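You operate a simulated robot arm through the tools that you are given. There is no shell and no other tool.

Carry out the task below with a simulated robot arm. There is one attempt and no reset: what you move stays moved.

## Task
Pull the stop button out, land the hanging curved timber on the low trestles and turn the key off.
Fine: the hook may stay on.
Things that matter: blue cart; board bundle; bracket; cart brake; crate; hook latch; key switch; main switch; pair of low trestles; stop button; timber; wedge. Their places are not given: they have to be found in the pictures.

The check looks at the end state, three seconds after you hand in, the way a careful person would. Anything else that was tipped, shoved, dropped, spilled or broken makes it a failure.

## Robot
A 6-joint arm with a fingered hand, fixed in place. Base frame: the origin is at the foot of the arm, x ahead of it, y to its left, z up. Units: mm, rad, N and s.
With the tool pointing down near the work surface it reaches from about 140 to 540 mm from the base axis. Its first joint turns from -2.897 to 2.897 rad. Payload 4 kg.
Tool frame: the origin (TCP) lies between the finger pads and is the grasp point; the fingertips stand 22 mm ahead of it; z points along the fingers, y is the line along which they close. Largest opening 112 mm; the body of the gripper starts 60 mm behind the TCP. The gripper is a hand of 4 fingers: y runs from the thumb to the fingers, the wrist lies at [0, 0, -218] in the tool frame, and closing takes about 1.5 s.
Orientation is that of the tool frame in the base frame, as a unit quaternion [w, x, y, z]. With the fingers straight down and closing along the base's y, the tool's x points along the base's -x, its y along +y and its z along -z.

## Interface
- The arm moves only by the tool arm_command. Its argument "rows" is a list of rows, each an object (a shift or turn left out is 0, a gripper value left out holds the last) with "jaw": the closure, from 0 (fully open) to 1 (shut); "dp": the shift along the base's x, y, z in mm, a list of three; "delta_rot": the turn, a rotation vector about the base's x, y, z in rad, a list of three. In form: [{"jaw": jaw, "dp": [tx, ty, tz], "delta_rot": [ax, ay, az]}, ...]. A call has 1 to 20 rows; each row shifts and turns the commanded pose from where the row before left it. Each row takes 0.2 s and may step no farther than 50 mm and 0.15 rad from the row before; otherwise, or with a gripper value out of range, the whole call is refused. A pose out of reach is approached as far as the arm can. The call stops where the force on the tool passes 40 N (or 10 N more than at its start, if that is more) or the arm is blocked; 0.2 s more then pass. Each finger travels about 45 mm/s and halts on what it meets, pressing with about 32 N; the grip force reading is that of the motor and also rises with nothing between the fingers. The clock runs only during rows and for 0.2 s after the last one: add rows that do not move to give the fingers time. It gives the time, the measured TCP pose, the force on the tool (base axes), the opening and the grip force at its end, in the units of the frame above (readings bear some noise), with the torque about the TCP (base axes, N m) and any sound that the robot's microphone picked up.
- Cameras (640 x 400 px; columns grow to the right, rows downward): "scene" is fixed at [219.8, 649.2, 1734.4]; the picture's right is [-0.95, 0.31, 0.00], its down [0.16, 0.50, -0.85] and it looks along [-0.26, -0.81, -0.53] (base axes); focal length 363 px, centre (320, 200). "wrist" rides on the gripper at [69, 4, -83] in the tool frame; the picture's right is [-0.06, 1.00, 0.00], its down [-0.76, -0.05, -0.64] and it looks along [-0.64, -0.04, 0.77] (tool axes); focal length 243 px, centre (320, 200).
- camera(camera): a new picture of that camera. It takes no simulated time.
- grasp_type(shape): the hand has 4 fingers and takes this shape, open, in about a second: jaw (thumb against the fingers, like two jaws); tri (thumb and two fingers); tip (a fingertip pinch); poke (one finger out to press); point (the index stretched); flat (the hand flat); cup (the hand cupped); fist (a fist). The gripper value then closes the fingers along that shape, each until it touches; the sizes above hold for jaw. It gives what a move gives, with no picture.
- point_at(camera, pixels): for up to 12 pixels [column, row] of the newest picture of that camera ("zoom" is the newest enlarged one), the place [x, y, z] in the base frame of the surface seen there, good to about 2 mm. It takes no simulated time.
- close_up(camera, box): a new picture of the part [left, top, right, bottom] of that camera's present view, enlarged. It takes no simulated time.
- sign_off(): hands the job in; it is judged then, once.

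Open the gripper and draw the arm clear of the work before you hand the job in, unless the task says otherwise.

The tools are called as a command line: name --argument value ..., lists and objects as JSON in quotes. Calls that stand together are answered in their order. arm_command: Moves the arm, as the interface text tells. Its arguments: {"type":"object","properties":{"rows":{"type":"array"}},"required":["rows"]} The other tools are called the same way: grasp_type (shape) gives the hand a shape; camera (camera) takes a picture; point_at (camera, pixels) gives the place of the surface under pixels of a picture; close_up (camera, box) takes an enlarged picture of a part of a camera's view; sign_off () hands the job in.

At the start:

```text
time_s: 0.0
eef_pos: [162.6, -285.1, 1291.3]
tcp_rot: [0.0, 0.0, 1.0, -0.002]
ft_force: [0.7, 0.1, 0.3]
wrist_torque: [0.01, -0.03, 0.02]
width: 111.9
gripper_force: 0.2
shape: jaw
```

scene: 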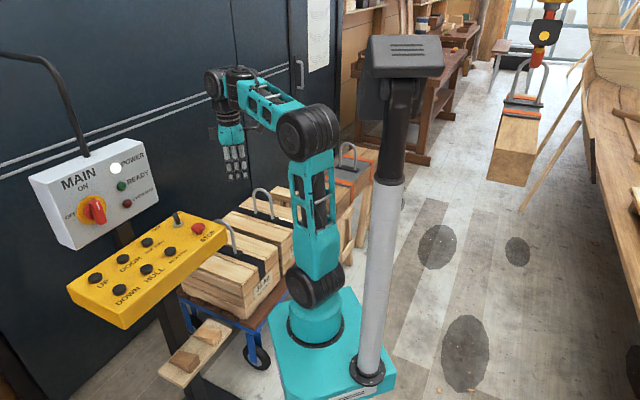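
wrist: 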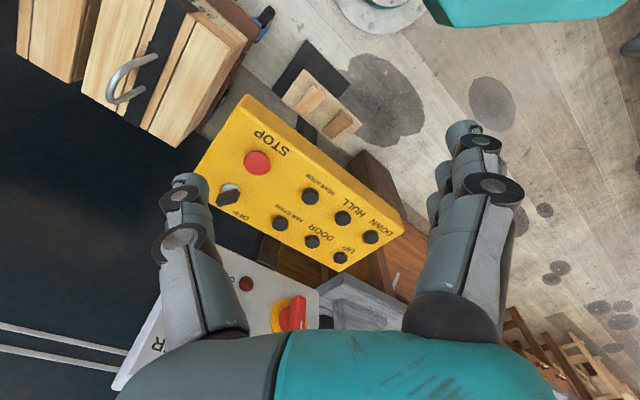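

I start by looking at the control panel (yellow box around pixel (150,265) in scene), the hanging timber (515,150), and the rest of the scene with enlarged pictures.

close_up --camera "scene" --box '[20, 140, 240, 340]'

close_up --camera "scene" --box '[440, 0, 640, 230]'

close_up --camera "scene" --box '[160, 140, 400, 400]'

close_up --camera "wrist" --box '[180, 80, 420, 300]'

```text
2.00 times, centred on (130, 240) of scene
```

zoom: 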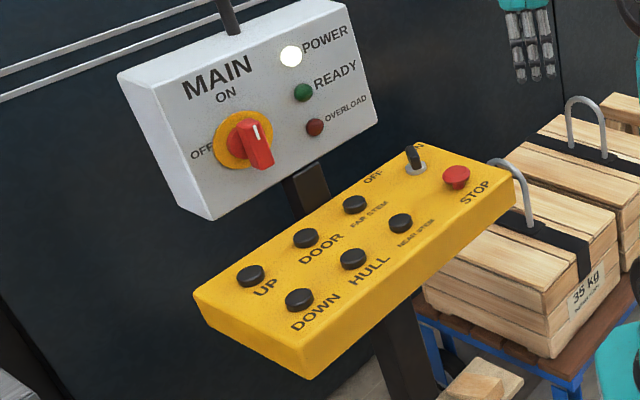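

```text
1.74 times, centred on (540, 115) of scene
```

zoom: 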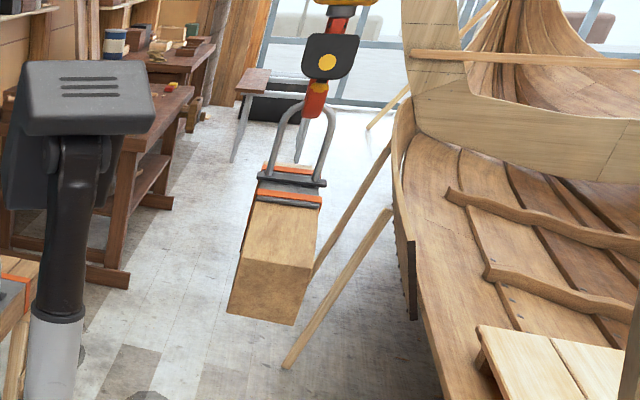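

```text
1.54 times, centred on (280, 270) of scene
```

zoom: 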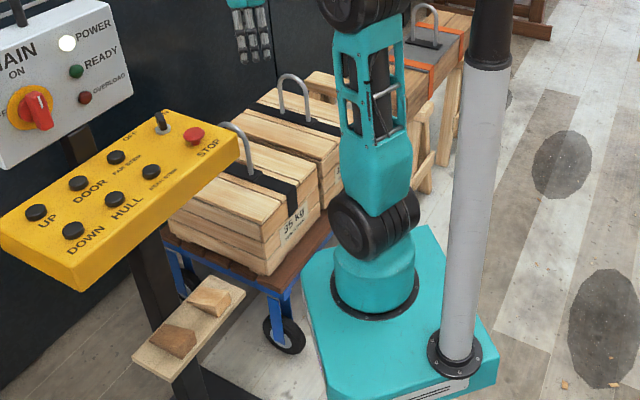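

```text
1.82 times, centred on (300, 190) of wrist
```

zoom: 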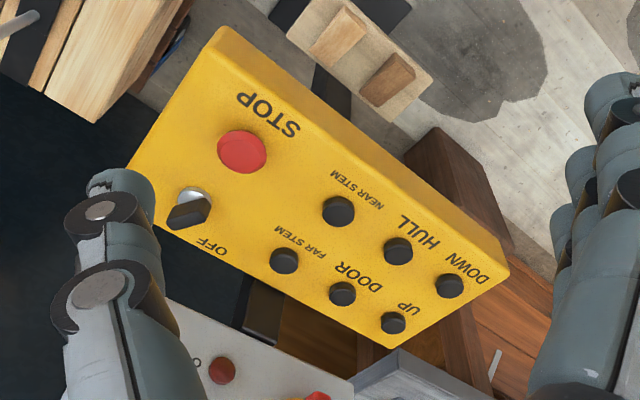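

I read the places of the panel parts: buttons, stop button, key and main switch, using an enlarged picture.

close_up --camera "scene" --box '[60, 200, 240, 330]'

close_up --camera "wrist" --box '[180, 90, 300, 220]'

close_up --camera "scene" --box '[320, 100, 480, 260]'

close_up --camera "scene" --box '[480, 0, 640, 120]'

```text
3.08 times, centred on (150, 265) of scene
```

zoom: 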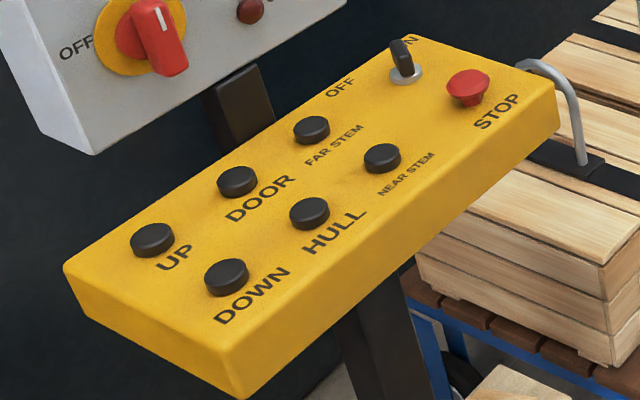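

```text
3.08 times, centred on (240, 155) of wrist
```

zoom: 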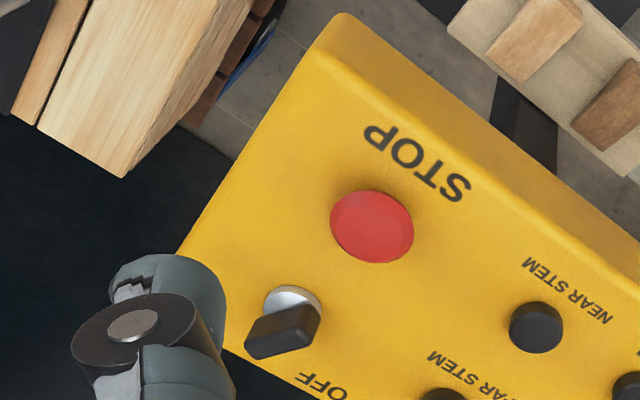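

```text
2.50 times, centred on (400, 180) of scene
```

zoom: 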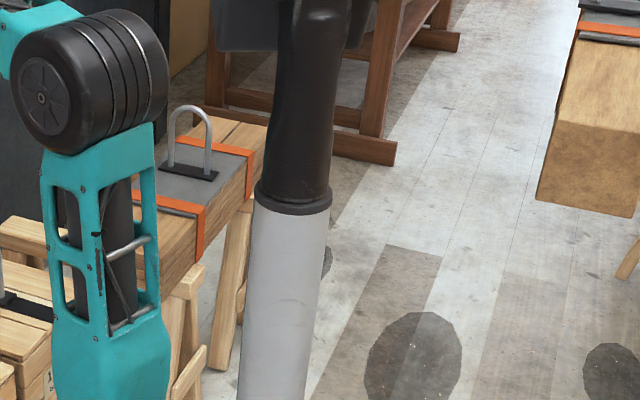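

```text
3.33 times, centred on (560, 60) of scene
```

zoom: 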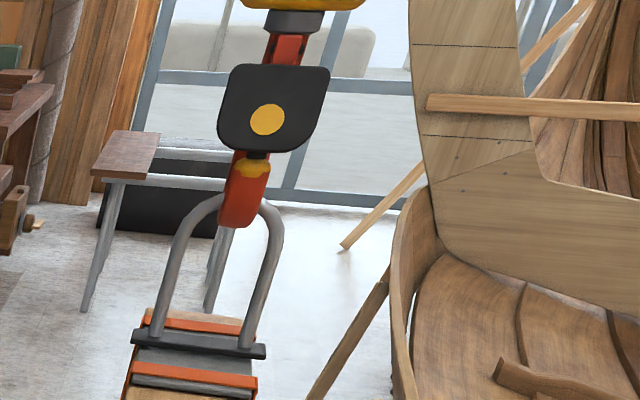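

I query the 3D places of the visible things: timber, hook, the strapped block on trestles, the bundle and floor.

camera --camera "scene"

point_at --camera "scene" --pixels '[[510, 165], [520, 125], [520, 100], [539, 32], [350, 165], [365, 170], [345, 235], [262, 215], [225, 270], [440, 250], [465, 340], [517, 250]]'

point_at --camera "scene" --pixels '[[93, 278], [117, 290], [121, 258], [144, 270], [146, 242], [168, 252], [198, 227], [177, 217], [92, 208], [116, 168], [121, 186], [127, 203]]'

point_at --camera "scene" --pixels '[[605, 200], [640, 170], [430, 150], [210, 335], [184, 360], [260, 350], [70, 285], [122, 320], [180, 213], [225, 235], [300, 310], [400, 60]]'

```text
taken
```

scene: 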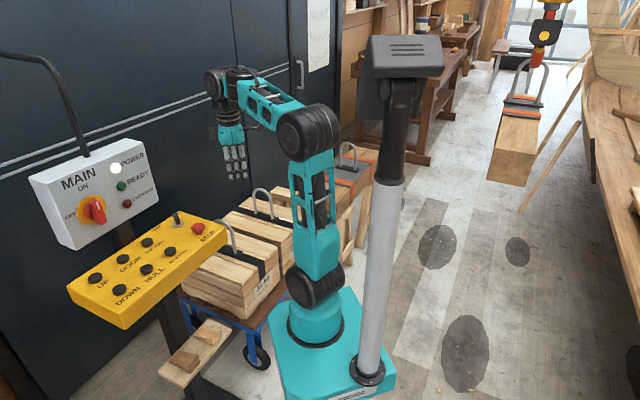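

```text
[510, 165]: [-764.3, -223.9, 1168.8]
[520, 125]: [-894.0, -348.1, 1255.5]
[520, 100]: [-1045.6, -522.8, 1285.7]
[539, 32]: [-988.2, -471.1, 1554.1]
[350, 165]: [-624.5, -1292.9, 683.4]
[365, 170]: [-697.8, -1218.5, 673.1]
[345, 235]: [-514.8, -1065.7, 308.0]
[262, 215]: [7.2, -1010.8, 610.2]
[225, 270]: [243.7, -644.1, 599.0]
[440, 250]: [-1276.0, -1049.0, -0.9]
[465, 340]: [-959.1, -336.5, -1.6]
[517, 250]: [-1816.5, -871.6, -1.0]
```

```text
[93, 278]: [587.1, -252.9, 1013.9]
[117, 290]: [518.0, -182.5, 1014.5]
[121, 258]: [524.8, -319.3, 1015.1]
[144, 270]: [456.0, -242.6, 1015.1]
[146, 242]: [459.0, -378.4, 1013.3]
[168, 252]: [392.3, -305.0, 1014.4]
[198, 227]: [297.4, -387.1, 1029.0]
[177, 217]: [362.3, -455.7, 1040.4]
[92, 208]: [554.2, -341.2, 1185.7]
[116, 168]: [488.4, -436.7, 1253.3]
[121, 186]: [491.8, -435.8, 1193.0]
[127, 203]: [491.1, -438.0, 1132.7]
```

```text
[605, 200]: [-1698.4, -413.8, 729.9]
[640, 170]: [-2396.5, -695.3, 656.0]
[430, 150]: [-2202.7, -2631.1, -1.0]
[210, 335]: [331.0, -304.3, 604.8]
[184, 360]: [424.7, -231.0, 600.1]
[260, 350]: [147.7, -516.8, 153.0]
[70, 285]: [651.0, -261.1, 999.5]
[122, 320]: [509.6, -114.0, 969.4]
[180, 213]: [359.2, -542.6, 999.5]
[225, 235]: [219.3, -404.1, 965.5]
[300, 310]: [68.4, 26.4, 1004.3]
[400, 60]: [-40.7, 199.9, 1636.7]
```

The wrist picture shows wooden frames at about (560,360) and (390,290); I take a fresh wrist picture and read their places, together with a zoom there.

camera --camera "wrist"

point_at --camera "wrist" --pixels '[[560, 350], [600, 370], [520, 330], [380, 180], [395, 290], [310, 100], [340, 122], [370, 310], [270, 80], [600, 330], [580, 395], [530, 380]]'

close_up --camera "wrist" --box '[480, 260, 640, 400]'

close_up --camera "wrist" --box '[300, 140, 460, 340]'

```text
taken
```

wrist: 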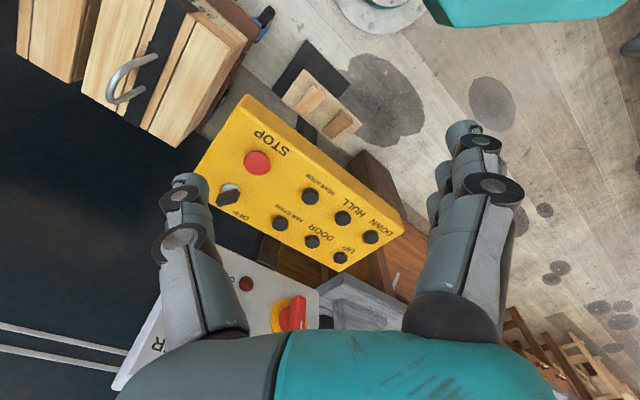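

```text
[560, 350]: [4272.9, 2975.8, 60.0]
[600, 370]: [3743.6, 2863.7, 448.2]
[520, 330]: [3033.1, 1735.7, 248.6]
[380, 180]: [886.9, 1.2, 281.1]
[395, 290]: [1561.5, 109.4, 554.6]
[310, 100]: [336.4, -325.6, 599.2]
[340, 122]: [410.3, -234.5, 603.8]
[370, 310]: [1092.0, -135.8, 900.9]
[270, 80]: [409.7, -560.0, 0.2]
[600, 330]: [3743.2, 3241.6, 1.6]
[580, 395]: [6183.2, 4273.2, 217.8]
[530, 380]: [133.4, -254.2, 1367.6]
```

```text
2.86 times, centred on (560, 330) of wrist
```

zoom: 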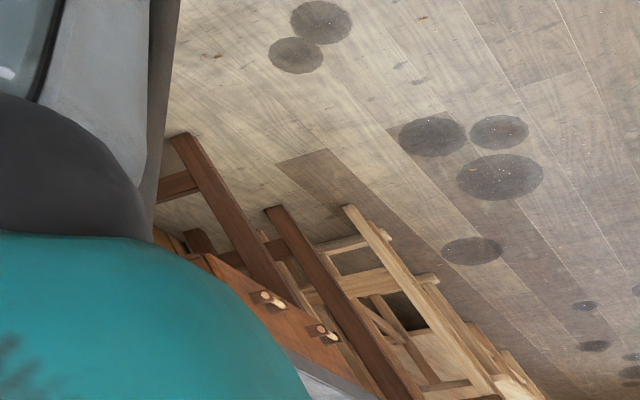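

```text
2.00 times, centred on (380, 240) of wrist
```

zoom: 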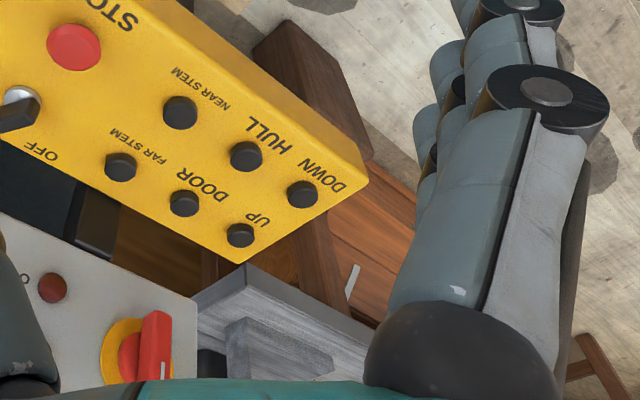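

The wrist camera looks toward +x now; I turn the hand about the vertical in place so it looks toward -y/-x, where the crane load and trestles should be.

arm_command --rows '[{"delta_rot": [0, 0, -0.15]}, {"delta_rot": [0, 0, -0.15]}, {"delta_rot": [0, 0, -0.15]}, {"delta_rot": [0, 0, -0.15]}, {"delta_rot": [0, 0, -0.15]}, {"delta_rot": [0, 0, -0.15]}, {"delta_rot": [0, 0, -0.15]}, {"delta_rot": [0, 0, -0.15]}, {"delta_rot": [0, 0, -0.15]}, {"delta_rot": [0, 0, -0.15]}]'

camera --camera "wrist"

camera --camera "scene"

```text
time_s: 2.2
eef_pos: [162.4, -284.8, 1292.6]
tcp_rot: [-0.001, 0.683, 0.731, 0.0]
ft_force: [-0.4, 0.3, -0.1]
wrist_torque: [-0.03, -0.04, -0.01]
width: 112.1
gripper_force: 0.1
shape: jaw
```

```text
taken
```

wrist: 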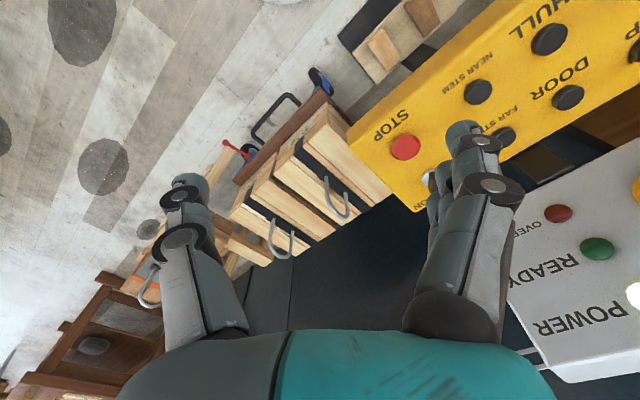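

```text
taken
```

scene: 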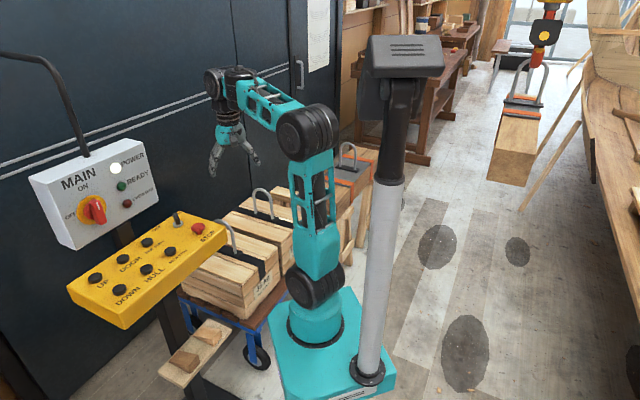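

Now the cart with crates (300,190) and the strapped block at (150,285) are visible; I turn further to look toward -x.

arm_command --rows '[{"delta_rot": [0, 0, -0.15]}, {"delta_rot": [0, 0, -0.15]}, {"delta_rot": [0, 0, -0.15]}, {"delta_rot": [0, 0, -0.15]}, {"delta_rot": [0, 0, -0.15]}, {"delta_rot": [0, 0, -0.15]}]'

camera --camera "wrist"

```text
time_s: 3.6
eef_pos: [163.1, -284.8, 1291.4]
tcp_rot: [0.0, 0.932, 0.362, 0.001]
ft_force: [0.1, 0.8, 0.2]
wrist_torque: [-0.01, 0.03, 0.01]
width: 111.9
gripper_force: 0.1
shape: jaw
```

```text
taken
```

wrist: 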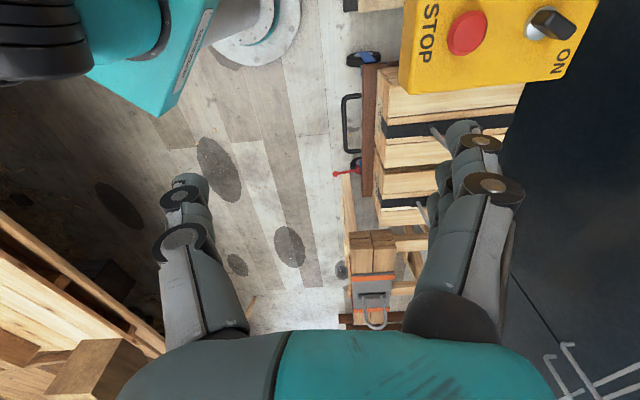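

I zoom on the strapped block and trestles at (375,270), and read places.

close_up --camera "wrist" --box '[300, 120, 460, 340]'

point_at --camera "wrist" --pixels '[[375, 240], [375, 260], [373, 290], [360, 315], [410, 242], [415, 262], [402, 292], [352, 200], [340, 173], [350, 125], [395, 150], [400, 185]]'

close_up --camera "wrist" --box '[0, 200, 200, 400]'

```text
1.82 times, centred on (380, 230) of wrist
```

zoom: 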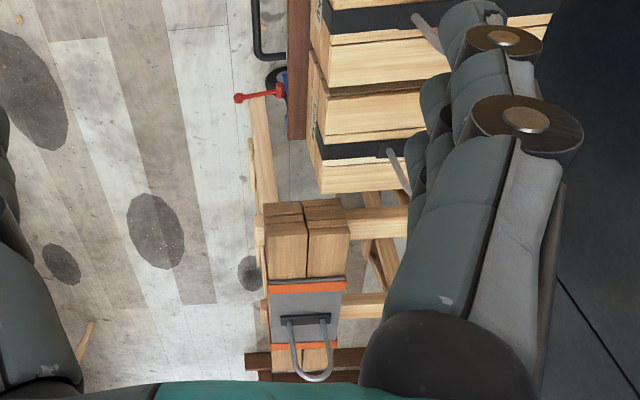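

```text
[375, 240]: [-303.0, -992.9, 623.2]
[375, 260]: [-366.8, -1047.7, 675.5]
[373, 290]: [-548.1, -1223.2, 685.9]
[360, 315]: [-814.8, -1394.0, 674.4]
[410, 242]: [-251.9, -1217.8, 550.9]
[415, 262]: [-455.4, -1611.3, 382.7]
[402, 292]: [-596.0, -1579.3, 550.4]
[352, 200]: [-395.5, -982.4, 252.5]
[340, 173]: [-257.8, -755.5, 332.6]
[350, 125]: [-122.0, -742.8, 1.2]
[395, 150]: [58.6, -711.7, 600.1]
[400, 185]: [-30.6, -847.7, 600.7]
```

```text
2.00 times, centred on (100, 300) of wrist
```

zoom: 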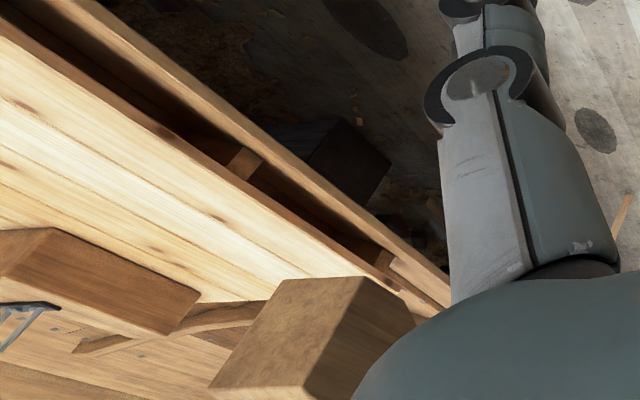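

The strapped bundle of boards lies on two trestles (bar tops z≈550). I turn back by 0.3 rad to have the trestles between the fingers.

arm_command --rows '[{"delta_rot": [0, 0, 0.15]}, {"delta_rot": [0, 0, 0.1]}]'

camera --camera "wrist"

close_up --camera "wrist" --box '[220, 140, 420, 340]'

```text
time_s: 4.2
eef_pos: [163.1, -284.0, 1291.8]
tcp_rot: [-0.002, 0.88, 0.476, 0.0]
ft_force: [0.5, -0.2, 0.5]
wrist_torque: [0.02, 0.03, -0.02]
width: 111.5
gripper_force: 0.1
shape: jaw
```

```text
taken
```

wrist: 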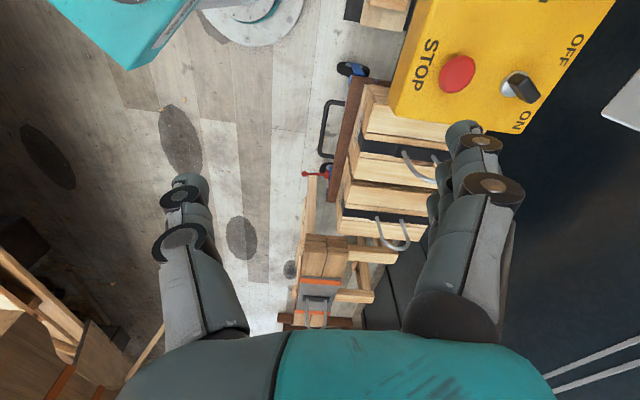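

```text
2.00 times, centred on (320, 240) of wrist
```

zoom: 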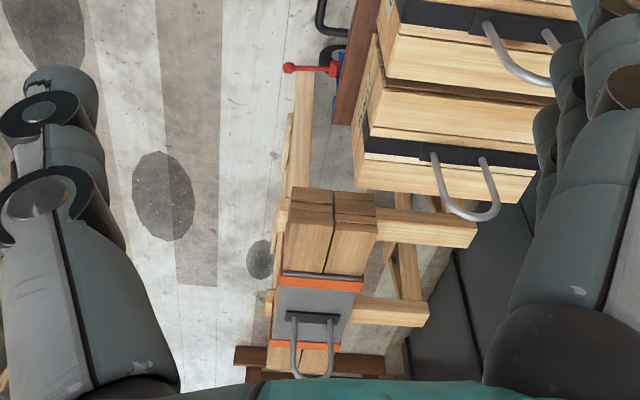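

I read the bar ends and bundle corners in the enlarged picture.

point_at --camera "zoom" --pixels '[[470, 230], [395, 220], [425, 312], [355, 305], [300, 195], [370, 205], [290, 275], [355, 275], [280, 340], [335, 340], [300, 150], [277, 215]]'

point_at --camera "zoom" --pixels '[[272, 300], [252, 352], [370, 365], [405, 265], [425, 295], [385, 250], [290, 68], [335, 60], [500, 210], [395, 180], [310, 110], [440, 340]]'

```text
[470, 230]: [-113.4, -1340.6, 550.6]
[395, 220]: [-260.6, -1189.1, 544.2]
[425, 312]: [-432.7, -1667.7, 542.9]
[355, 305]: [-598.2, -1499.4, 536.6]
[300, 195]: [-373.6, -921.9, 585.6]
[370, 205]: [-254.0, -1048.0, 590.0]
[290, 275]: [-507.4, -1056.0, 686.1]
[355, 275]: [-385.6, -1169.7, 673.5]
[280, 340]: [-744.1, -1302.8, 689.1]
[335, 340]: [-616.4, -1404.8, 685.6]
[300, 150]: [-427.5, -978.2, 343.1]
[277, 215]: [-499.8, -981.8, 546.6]
```

```text
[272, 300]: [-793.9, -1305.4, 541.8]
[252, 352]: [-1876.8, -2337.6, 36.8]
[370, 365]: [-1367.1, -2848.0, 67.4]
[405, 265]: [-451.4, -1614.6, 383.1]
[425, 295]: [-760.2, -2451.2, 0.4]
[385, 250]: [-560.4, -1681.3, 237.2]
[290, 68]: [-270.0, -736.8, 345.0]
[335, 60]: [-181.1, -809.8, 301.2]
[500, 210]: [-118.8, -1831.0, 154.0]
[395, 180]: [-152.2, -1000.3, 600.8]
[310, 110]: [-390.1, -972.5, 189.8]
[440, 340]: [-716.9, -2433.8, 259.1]
```

The trestles (bar tops z≈547) run along the door direction with the bundle on the hull-side half and free space on the door-side half. Now I measure the hanging timber in the scene picture.

close_up --camera "scene" --box '[470, 60, 590, 200]'

point_at --camera "zoom" --pixels '[[185, 255], [330, 265], [160, 370], [305, 395], [225, 150], [345, 165], [240, 115], [345, 130], [270, 30], [350, 60], [330, 330], [365, 180]]'

```text
2.86 times, centred on (530, 130) of scene
```

zoom: 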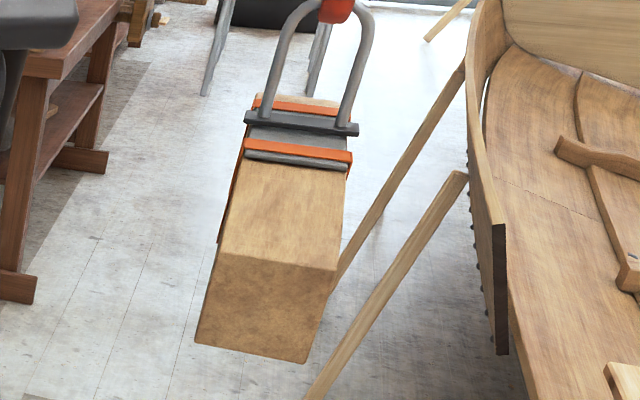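

```text
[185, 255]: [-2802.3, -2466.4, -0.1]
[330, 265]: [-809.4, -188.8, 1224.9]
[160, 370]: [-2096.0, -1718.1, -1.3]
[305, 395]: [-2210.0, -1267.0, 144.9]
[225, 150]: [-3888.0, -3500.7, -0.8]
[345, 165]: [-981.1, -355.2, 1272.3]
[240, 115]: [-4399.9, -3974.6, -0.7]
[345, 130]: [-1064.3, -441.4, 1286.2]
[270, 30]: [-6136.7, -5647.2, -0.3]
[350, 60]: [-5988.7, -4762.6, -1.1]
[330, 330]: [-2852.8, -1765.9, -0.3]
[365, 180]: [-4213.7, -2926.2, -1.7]
```

I read points well inside the timber's edges.

point_at --camera "zoom" --pixels '[[224, 258], [332, 268], [202, 338], [302, 358], [240, 190], [338, 200], [262, 103], [330, 108], [252, 120], [352, 128], [320, 10], [230, 200]]'

point_at --camera "scene" --pixels '[[540, 50], [545, 30], [537, 60], [523, 93], [545, 10], [524, 60]]'

```text
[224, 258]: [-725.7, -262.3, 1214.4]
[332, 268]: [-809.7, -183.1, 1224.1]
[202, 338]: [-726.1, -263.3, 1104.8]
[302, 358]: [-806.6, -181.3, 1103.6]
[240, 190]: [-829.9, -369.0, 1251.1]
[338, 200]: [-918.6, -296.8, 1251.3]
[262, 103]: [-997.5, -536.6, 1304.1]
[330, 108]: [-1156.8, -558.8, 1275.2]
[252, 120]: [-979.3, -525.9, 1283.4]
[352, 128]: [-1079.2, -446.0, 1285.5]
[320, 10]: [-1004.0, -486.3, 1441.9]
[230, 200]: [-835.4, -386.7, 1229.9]
```

```text
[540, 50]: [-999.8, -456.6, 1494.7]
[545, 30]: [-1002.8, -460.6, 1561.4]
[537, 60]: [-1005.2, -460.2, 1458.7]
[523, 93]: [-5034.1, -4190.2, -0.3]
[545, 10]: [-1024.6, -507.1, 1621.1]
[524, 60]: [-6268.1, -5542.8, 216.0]
```

The timber is about 120 wide, hanging at 45° like the trestles; the free half of the trestles is about 1.1 m toward the door and 0.23 m toward the far stem. Now I bring the hand above the STOP button (297,-387), closing along the panel's long axis.

arm_command --rows '[{"delta_rot": [0, 0, 0.1365], "dp": [13.4, -10.3, 0]}, {"delta_rot": [0, 0, 0.1365], "dp": [13.4, -10.3, 0]}, {"delta_rot": [0, 0, 0.1365], "dp": [13.4, -10.3, 0]}, {"delta_rot": [0, 0, 0.1365], "dp": [13.4, -10.3, 0]}, {"delta_rot": [0, 0, 0.1365], "dp": [13.4, -10.3, 0]}, {"delta_rot": [0, 0, 0.1365], "dp": [13.4, -10.3, -20]}, {"delta_rot": [0, 0, 0.1365], "dp": [13.4, -10.3, -30]}, {"delta_rot": [0, 0, 0.1365], "dp": [13.4, -10.3, -30]}, {"delta_rot": [0, 0, 0.1365], "dp": [13.4, -10.3, -30]}, {"delta_rot": [0, 0, 0.1365], "dp": [13.4, -10.3, -30]}]'

camera --camera "wrist"

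camera --camera "scene"

```text
time_s: 6.4
eef_pos: [296.4, -385.5, 1150.8]
tcp_rot: [-0.001, 0.382, 0.924, -0.001]
ft_force: [0.7, 0.0, -0.4]
wrist_torque: [-0.02, -0.01, -0.01]
width: 112.1
gripper_force: 0.1
shape: jaw
```

```text
taken
```

wrist: 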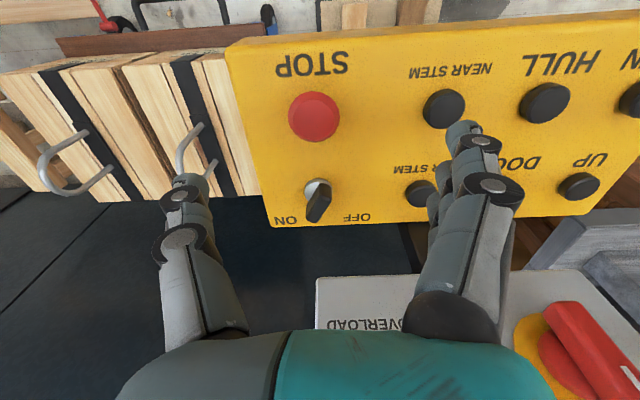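

```text
taken
```

scene: 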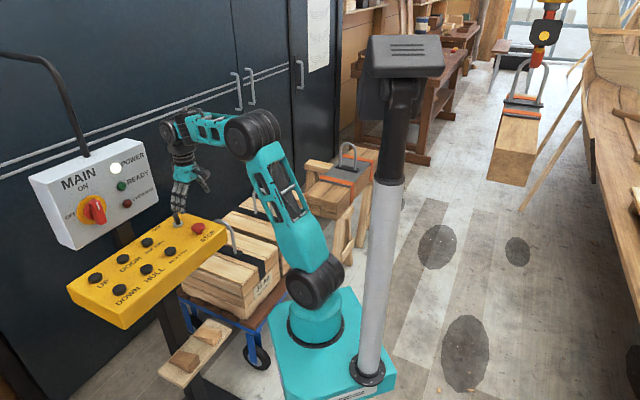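

STOP is at (314,116) and the key at (317,200) between ON and OFF labels. I zoom in on both and read places.

close_up --camera "wrist" --box '[250, 50, 410, 240]'

point_at --camera "wrist" --pixels '[[290, 116], [314, 116], [337, 116], [314, 93], [314, 138], [314, 188], [316, 205], [318, 218], [324, 192], [300, 150], [286, 221], [358, 217]]'

```text
2.11 times, centred on (330, 145) of wrist
```

zoom: 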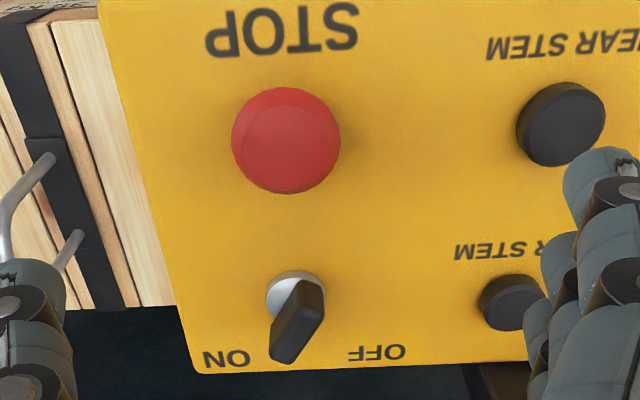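

```text
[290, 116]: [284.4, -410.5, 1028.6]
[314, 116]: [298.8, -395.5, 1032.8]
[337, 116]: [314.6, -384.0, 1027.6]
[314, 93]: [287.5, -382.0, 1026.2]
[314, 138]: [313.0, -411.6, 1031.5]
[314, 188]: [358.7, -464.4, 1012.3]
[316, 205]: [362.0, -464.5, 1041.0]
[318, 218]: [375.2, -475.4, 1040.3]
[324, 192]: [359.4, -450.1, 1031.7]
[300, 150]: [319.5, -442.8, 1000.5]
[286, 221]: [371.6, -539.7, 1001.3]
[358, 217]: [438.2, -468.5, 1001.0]
```

The STOP head centre is about (300,-397), rim z≈1027, diameter about 40. I go down around it with the hand open.

arm_command --rows '[{"dp": [1.8, -5.7, -30]}, {"dp": [1.8, -5.8, -30]}, {"dp": [0, 0, -25]}, {"dp": [0, 0, -20]}, {"dp": [0, 0, -11]}]'

camera --camera "wrist"

close_up --camera "scene" --box '[130, 110, 250, 270]'

```text
time_s: 7.6
eef_pos: [301.6, -397.4, 1034.9]
tcp_rot: [-0.001, 0.382, 0.924, 0.0]
ft_force: [-0.1, -0.3, 0.4]
wrist_torque: [-0.01, -0.01, 0.01]
width: 111.9
gripper_force: 0.0
shape: jaw
```

```text
taken
```

wrist: 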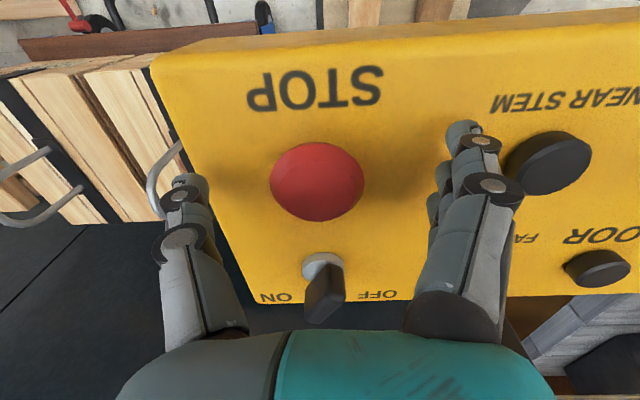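

```text
2.50 times, centred on (190, 190) of scene
```

zoom: 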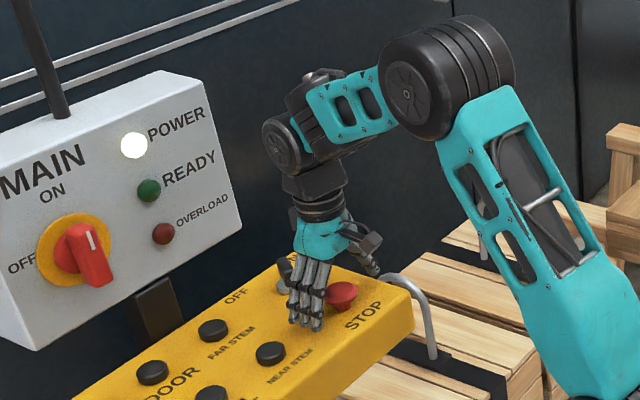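

The head sits between thumb and fingers at (317,180). I close the fingers on it.

arm_command --rows '[{"jaw": 0.6}, {"jaw": 0.6}, {"jaw": 0.6}, {"jaw": 0.8}, {"jaw": 0.8}, {"jaw": 0.8}, {"jaw": 0.8}]'

camera --camera "wrist"

```text
time_s: 9.2
eef_pos: [300.0, -397.4, 1034.9]
tcp_rot: [-0.001, 0.381, 0.925, 0.0]
ft_force: [0.5, 0.7, -0.5]
wrist_torque: [0.04, -0.01, -0.07]
width: 31.7
gripper_force: 32.0
shape: jaw
```

```text
taken
```

wrist: 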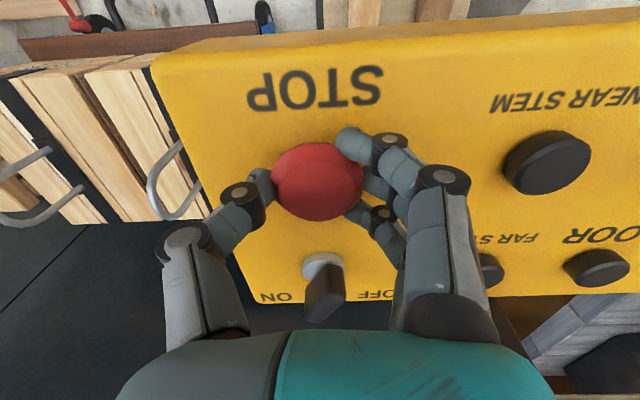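

The fingers hold the red head (width 31.7, grip 32 N). I pull straight up slowly.

arm_command --rows '[{"jaw": 0.8, "dp": [0, 0, 3]}, {"dp": [0, 0, 3]}, {"dp": [0, 0, 3]}, {"dp": [0, 0, 3]}]'

camera --camera "wrist"

close_up --camera "scene" --box '[50, 130, 250, 270]'

```text
time_s: 10.2
eef_pos: [299.1, -398.2, 1045.5]
tcp_rot: [-0.003, 0.381, 0.924, 0.001]
ft_force: [4.4, -0.7, -36.0]
wrist_torque: [0.12, -0.11, -0.05]
width: 29.7
gripper_force: 31.9
shape: jaw
```

```text
taken
```

wrist: 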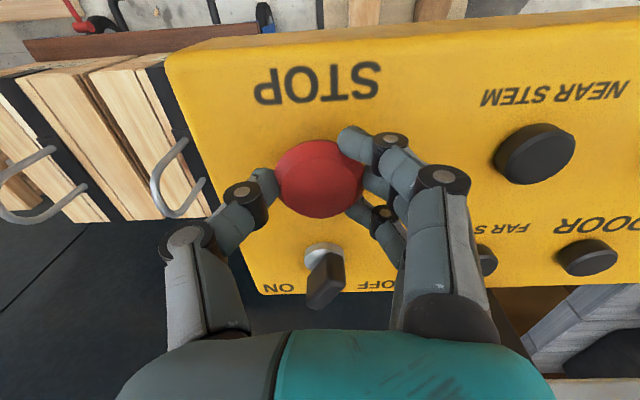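

```text
2.86 times, centred on (150, 200) of scene
```

zoom: 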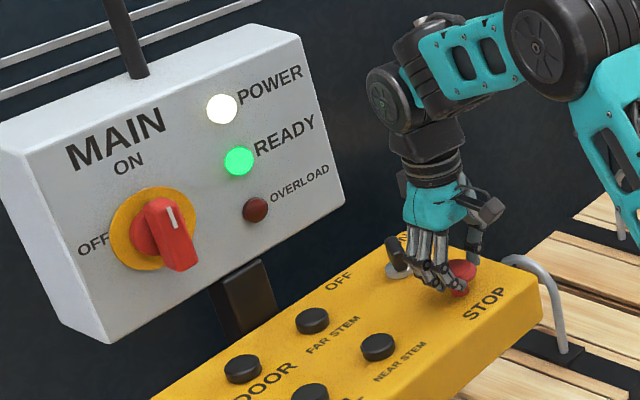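

READY is lit green, so STOP is out. I ease the tension slightly and open the hand, then check.

arm_command --rows '[{"dp": [0, 0, -1.5]}, {"jaw": 0.5}, {"jaw": 0.3}, {"jaw": 0.0}, {"jaw": 0.0}, {"jaw": 0.0}, {"jaw": 0.0}]'

close_up --camera "scene" --box '[50, 130, 250, 270]'

```text
time_s: 11.8
eef_pos: [299.4, -398.9, 1045.7]
tcp_rot: [0.0, 0.381, 0.924, -0.001]
ft_force: [-0.1, 0.6, 0.3]
wrist_torque: [0.02, -0.01, 0.02]
width: 111.8
gripper_force: 0.1
shape: jaw
```

```text
2.86 times, centred on (150, 200) of scene
```

zoom: 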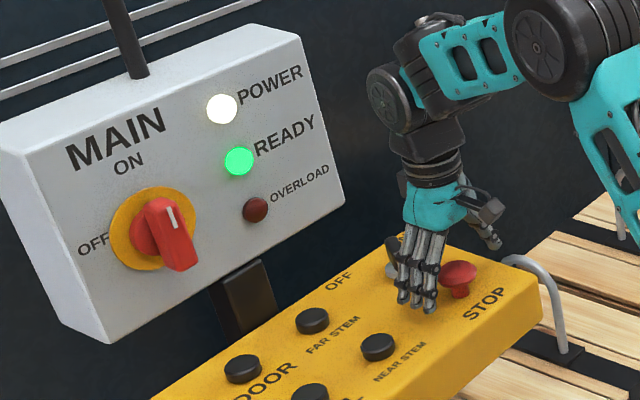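

STOP is out and READY is on. I raise the hand clear, then take the poke shape.

arm_command --rows '[{"dp": [0, 0, 30]}, {"dp": [0, 0, 40]}, {"dp": [0, 0, 40]}]'

grasp_type --shape "poke"

camera --camera "wrist"

close_up --camera "scene" --box '[110, 90, 250, 250]'

```text
time_s: 12.6
eef_pos: [298.7, -398.5, 1157.1]
tcp_rot: [-0.001, 0.382, 0.924, 0.0]
ft_force: [-0.1, -0.3, 0.3]
wrist_torque: [0.03, -0.02, -0.01]
width: 112.0
gripper_force: 0.1
shape: jaw
```

```text
time_s: 13.5
eef_pos: [298.3, -399.3, 1157.6]
tcp_rot: [-0.002, 0.382, 0.924, -0.002]
ft_force: [0.1, 0.0, -0.2]
wrist_torque: [-0.02, 0.01, -0.02]
width: 0.1
gripper_force: 0.2
shape: poke
```

```text
taken
```

wrist: 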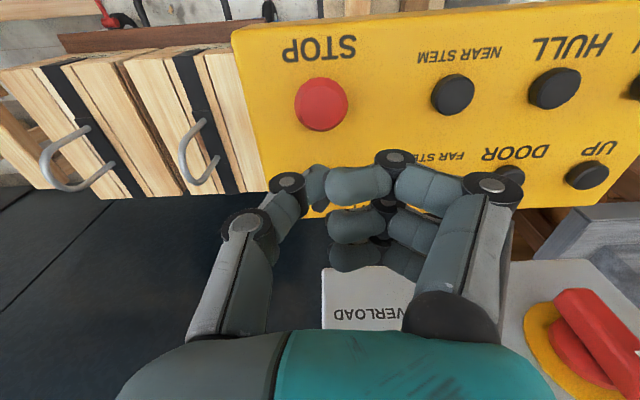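

```text
2.50 times, centred on (180, 170) of scene
```

zoom: 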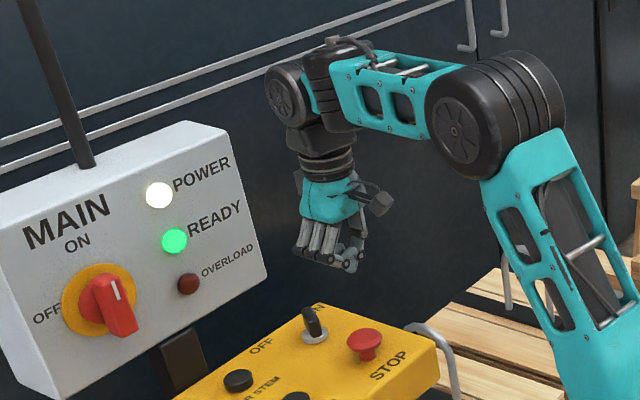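

In poke shape the fingers look curled onto the thumb. I try the point shape to compare.

grasp_type --shape "point"

camera --camera "wrist"

close_up --camera "scene" --box '[110, 90, 250, 250]'

```text
time_s: 14.4
eef_pos: [299.3, -399.0, 1157.3]
tcp_rot: [-0.001, 0.381, 0.924, -0.001]
ft_force: [-0.8, 0.1, -0.6]
wrist_torque: [0.03, 0.01, 0.02]
width: 106.1
gripper_force: 0.0
shape: point
```

```text
taken
```

wrist: 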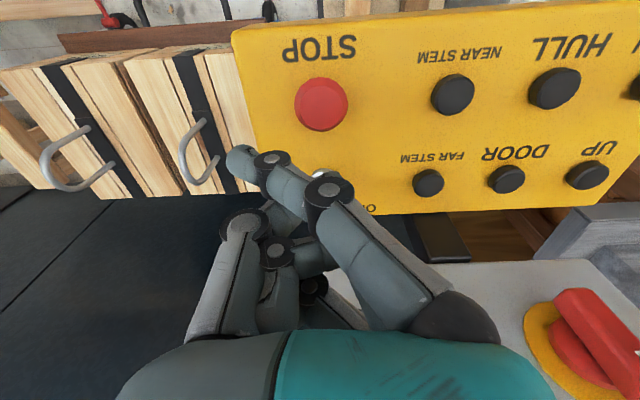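

```text
2.50 times, centred on (180, 170) of scene
```

zoom: 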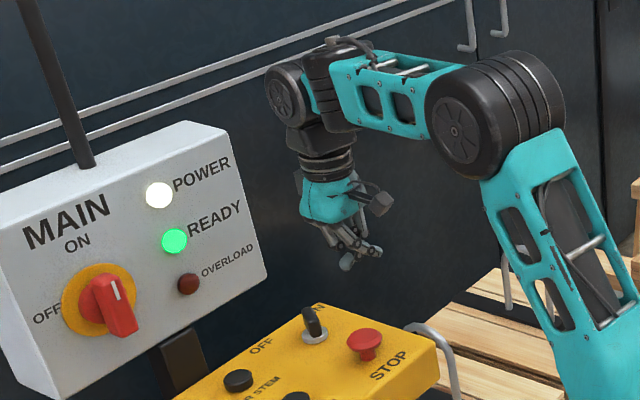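

I read the index tip place in the point shape, then try the tip shape closed.

point_at --camera "wrist" --pixels '[[240, 160], [234, 155], [250, 150], [270, 165], [330, 190], [315, 285]]'

grasp_type --shape "tip"

arm_command --rows '[{"jaw": 1.0}, {"jaw": 1.0}, {"jaw": 1.0}, {"jaw": 1.0}, {"jaw": 1.0}, {"jaw": 1.0}, {"jaw": 1.0}, {"jaw": 1.0}]'

camera --camera "wrist"

close_up --camera "scene" --box '[110, 90, 250, 250]'

```text
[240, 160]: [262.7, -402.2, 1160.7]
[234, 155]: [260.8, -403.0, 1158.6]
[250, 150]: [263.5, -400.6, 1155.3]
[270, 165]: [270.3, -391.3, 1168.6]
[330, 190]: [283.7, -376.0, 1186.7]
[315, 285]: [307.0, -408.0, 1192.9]
```

```text
time_s: 15.3
eef_pos: [297.8, -397.9, 1157.1]
tcp_rot: [-0.001, 0.381, 0.924, -0.001]
ft_force: [0.4, -0.4, 0.3]
wrist_torque: [-0.02, 0.0, -0.02]
width: 112.0
gripper_force: 0.1
shape: tip
```

```text
time_s: 17.1
eef_pos: [298.6, -398.5, 1157.8]
tcp_rot: [-0.002, 0.382, 0.924, -0.001]
ft_force: [-0.4, 0.1, -0.1]
wrist_torque: [0.0, 0.0, 0.02]
width: 0.1
gripper_force: 32.0
shape: tip
```

```text
taken
```

wrist: 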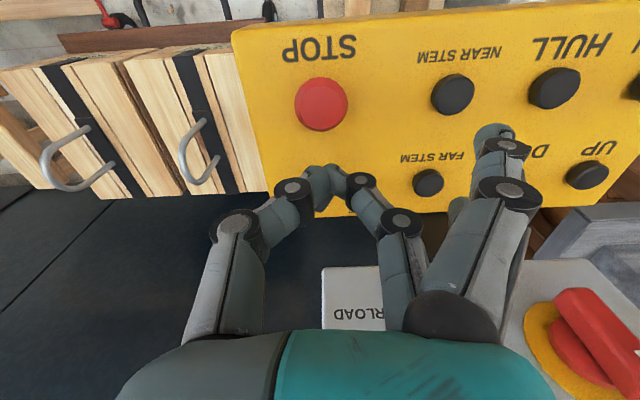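

```text
2.50 times, centred on (180, 170) of scene
```

zoom: 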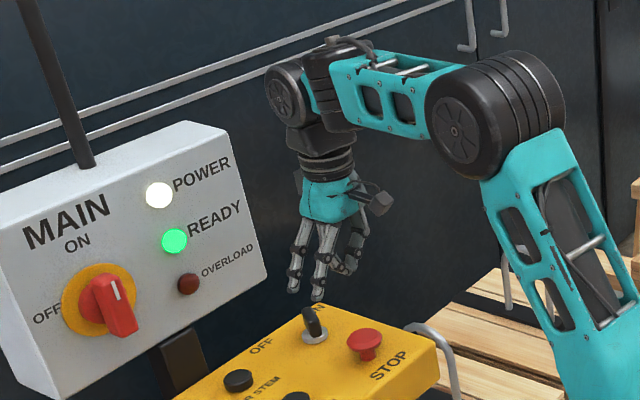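

Tip leaves two fingers stretched out, so it is not good for pressing. I go back to poke and look closer at it from both cameras.

grasp_type --shape "poke"

close_up --camera "wrist" --box '[200, 120, 540, 340]'

point_at --camera "zoom" --pixels '[[220, 110], [215, 130], [200, 120], [290, 115], [280, 185], [270, 250], [165, 120], [370, 70], [235, 125], [250, 180], [250, 250], [300, 260]]'

close_up --camera "scene" --box '[160, 120, 240, 220]'

```text
time_s: 18.0
eef_pos: [298.7, -398.5, 1156.6]
tcp_rot: [-0.001, 0.382, 0.924, -0.001]
ft_force: [-1.0, 0.6, 0.4]
wrist_torque: [-0.03, 0.01, -0.01]
width: 0.1
gripper_force: 0.0
shape: poke
```

```text
1.82 times, centred on (370, 230) of wrist
```

zoom: 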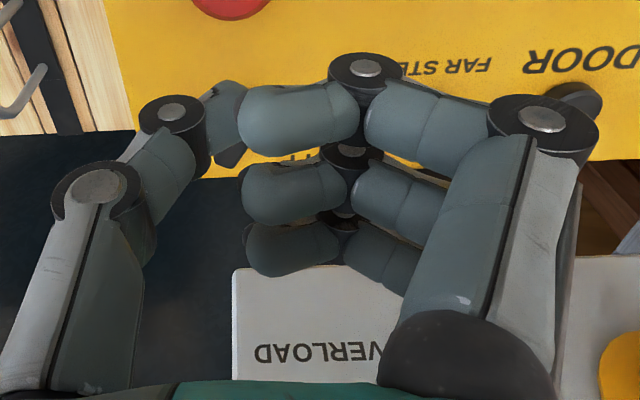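

```text
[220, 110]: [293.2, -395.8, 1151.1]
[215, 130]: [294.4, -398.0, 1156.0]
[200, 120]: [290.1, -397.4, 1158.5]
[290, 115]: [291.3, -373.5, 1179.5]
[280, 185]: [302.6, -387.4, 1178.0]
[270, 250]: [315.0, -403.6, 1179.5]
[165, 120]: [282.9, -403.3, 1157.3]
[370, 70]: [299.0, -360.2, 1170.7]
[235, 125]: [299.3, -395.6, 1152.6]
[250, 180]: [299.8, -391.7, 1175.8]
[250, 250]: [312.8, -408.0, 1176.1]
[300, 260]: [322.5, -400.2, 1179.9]
```

```text
4.00 times, centred on (200, 170) of scene
```

zoom: 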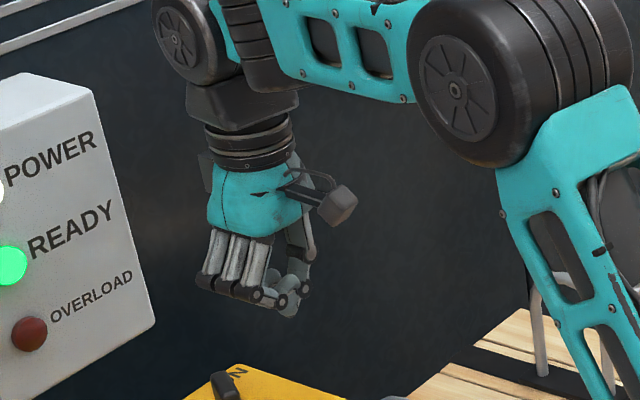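

In poke the thumb sticks out near the TCP (tip about z 1150 vs TCP 1156.6). I now measure the button tops precisely and the MAIN box's lower edge from a scene zoom.

close_up --camera "scene" --box '[60, 200, 240, 330]'

point_at --camera "zoom" --pixels '[[312, 128], [296, 126], [328, 128], [312, 120], [237, 180], [220, 178], [253, 180], [226, 275], [309, 211], [381, 156], [152, 238], [402, 50]]'

close_up --camera "scene" --box '[20, 140, 180, 260]'

point_at --camera "zoom" --pixels '[[230, 410], [232, 390], [400, 330], [540, 255], [550, 240], [400, 300], [300, 320], [310, 300], [545, 100], [90, 260], [330, 310], [260, 260]]'

```text
3.08 times, centred on (150, 265) of scene
```

zoom: 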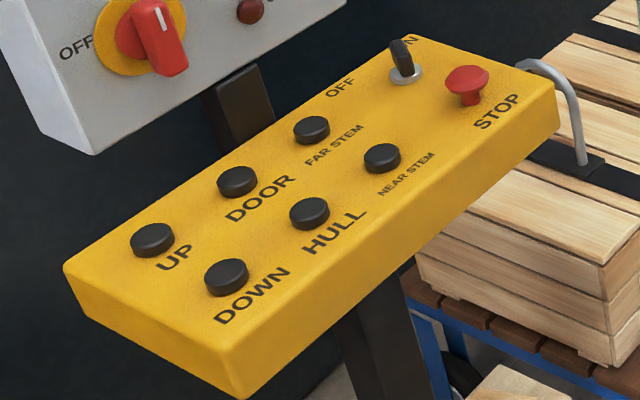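

```text
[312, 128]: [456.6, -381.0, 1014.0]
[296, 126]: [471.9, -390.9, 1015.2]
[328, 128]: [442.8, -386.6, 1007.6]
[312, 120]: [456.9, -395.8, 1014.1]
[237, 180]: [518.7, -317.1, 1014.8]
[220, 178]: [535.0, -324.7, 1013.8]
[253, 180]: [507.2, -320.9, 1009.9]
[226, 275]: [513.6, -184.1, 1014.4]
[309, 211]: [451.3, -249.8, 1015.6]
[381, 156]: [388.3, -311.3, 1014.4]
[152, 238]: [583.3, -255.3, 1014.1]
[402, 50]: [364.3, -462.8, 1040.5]
```

```text
3.33 times, centred on (100, 200) of scene
```

zoom: 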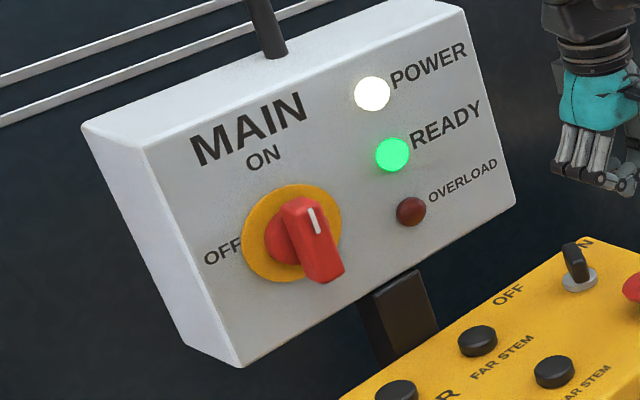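

```text
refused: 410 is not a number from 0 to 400
```

I repeat the MAIN box query with rows in range.

point_at --camera "zoom" --pixels '[[240, 355], [235, 360], [400, 270], [505, 205], [510, 195], [330, 270], [305, 260], [460, 20], [155, 160], [340, 250], [290, 240], [390, 320]]'

```text
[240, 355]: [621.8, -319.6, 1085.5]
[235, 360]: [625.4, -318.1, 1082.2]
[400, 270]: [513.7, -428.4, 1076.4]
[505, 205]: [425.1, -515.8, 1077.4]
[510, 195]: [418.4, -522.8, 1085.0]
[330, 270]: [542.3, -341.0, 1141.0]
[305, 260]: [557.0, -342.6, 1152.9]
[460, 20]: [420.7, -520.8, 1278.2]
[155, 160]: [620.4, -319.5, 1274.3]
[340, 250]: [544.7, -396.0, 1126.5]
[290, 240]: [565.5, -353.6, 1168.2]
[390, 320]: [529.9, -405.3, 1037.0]
```

FAR STEM centre is about (457,-384), top z 1014; the MAIN box face is at 665 along the door axis, so I tilt the hand back 0.45 rad and move above FAR STEM.

arm_command --rows '[{"dp": [25, 3, 0], "delta_rot": [-0.053, -0.053, 0]}, {"dp": [26, 3, 0], "delta_rot": [-0.053, -0.053, 0]}, {"dp": [26, 3, 0], "delta_rot": [-0.053, -0.053, 0]}, {"dp": [26, 3, -10], "delta_rot": [-0.053, -0.053, 0]}, {"dp": [26, 3, -20], "delta_rot": [-0.053, -0.053, 0]}, {"dp": [26, 2.5, -30], "delta_rot": [-0.053, -0.053, 0]}, {"dp": [0, 0, -30]}]'

camera --camera "wrist"

close_up --camera "scene" --box '[60, 130, 240, 310]'

```text
time_s: 19.6
eef_pos: [454.5, -381.5, 1064.8]
tcp_rot: [0.206, 0.373, 0.901, -0.085]
ft_force: [0.5, -0.6, 0.1]
wrist_torque: [0.01, 0.02, 0.0]
width: 0.0
gripper_force: 0.1
shape: poke
```

```text
taken
```

wrist: 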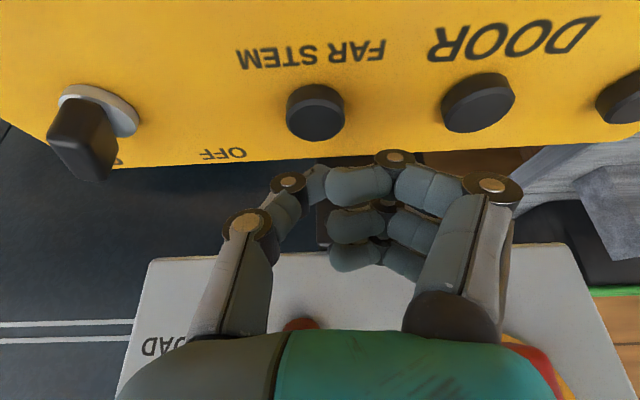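

```text
2.22 times, centred on (150, 220) of scene
```

zoom: 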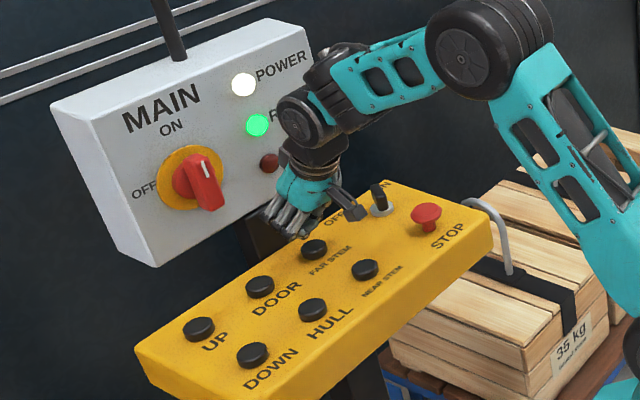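

I read the FAR STEM button place at (315,105) and the thumb tip at (315,180) from this wrist picture.

point_at --camera "wrist" --pixels '[[316, 102], [290, 105], [343, 105], [316, 88], [316, 120], [480, 98], [318, 178], [322, 200], [316, 195], [90, 125], [326, 230], [310, 170]]'

close_up --camera "wrist" --box '[260, 120, 440, 280]'

```text
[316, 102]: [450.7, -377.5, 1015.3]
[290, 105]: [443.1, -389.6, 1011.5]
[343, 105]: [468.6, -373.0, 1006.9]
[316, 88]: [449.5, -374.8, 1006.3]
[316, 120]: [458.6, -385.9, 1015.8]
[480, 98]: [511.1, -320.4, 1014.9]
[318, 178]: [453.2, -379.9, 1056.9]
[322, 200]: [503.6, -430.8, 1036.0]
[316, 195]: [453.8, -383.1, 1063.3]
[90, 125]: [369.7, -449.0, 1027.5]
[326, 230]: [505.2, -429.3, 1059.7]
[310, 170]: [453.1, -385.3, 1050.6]
```

```text
2.50 times, centred on (350, 200) of wrist
```

zoom: 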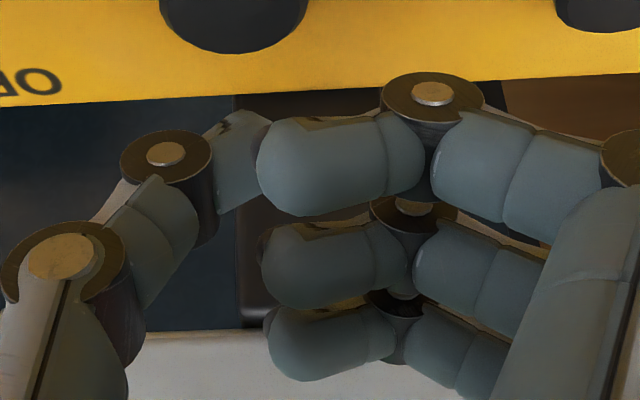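

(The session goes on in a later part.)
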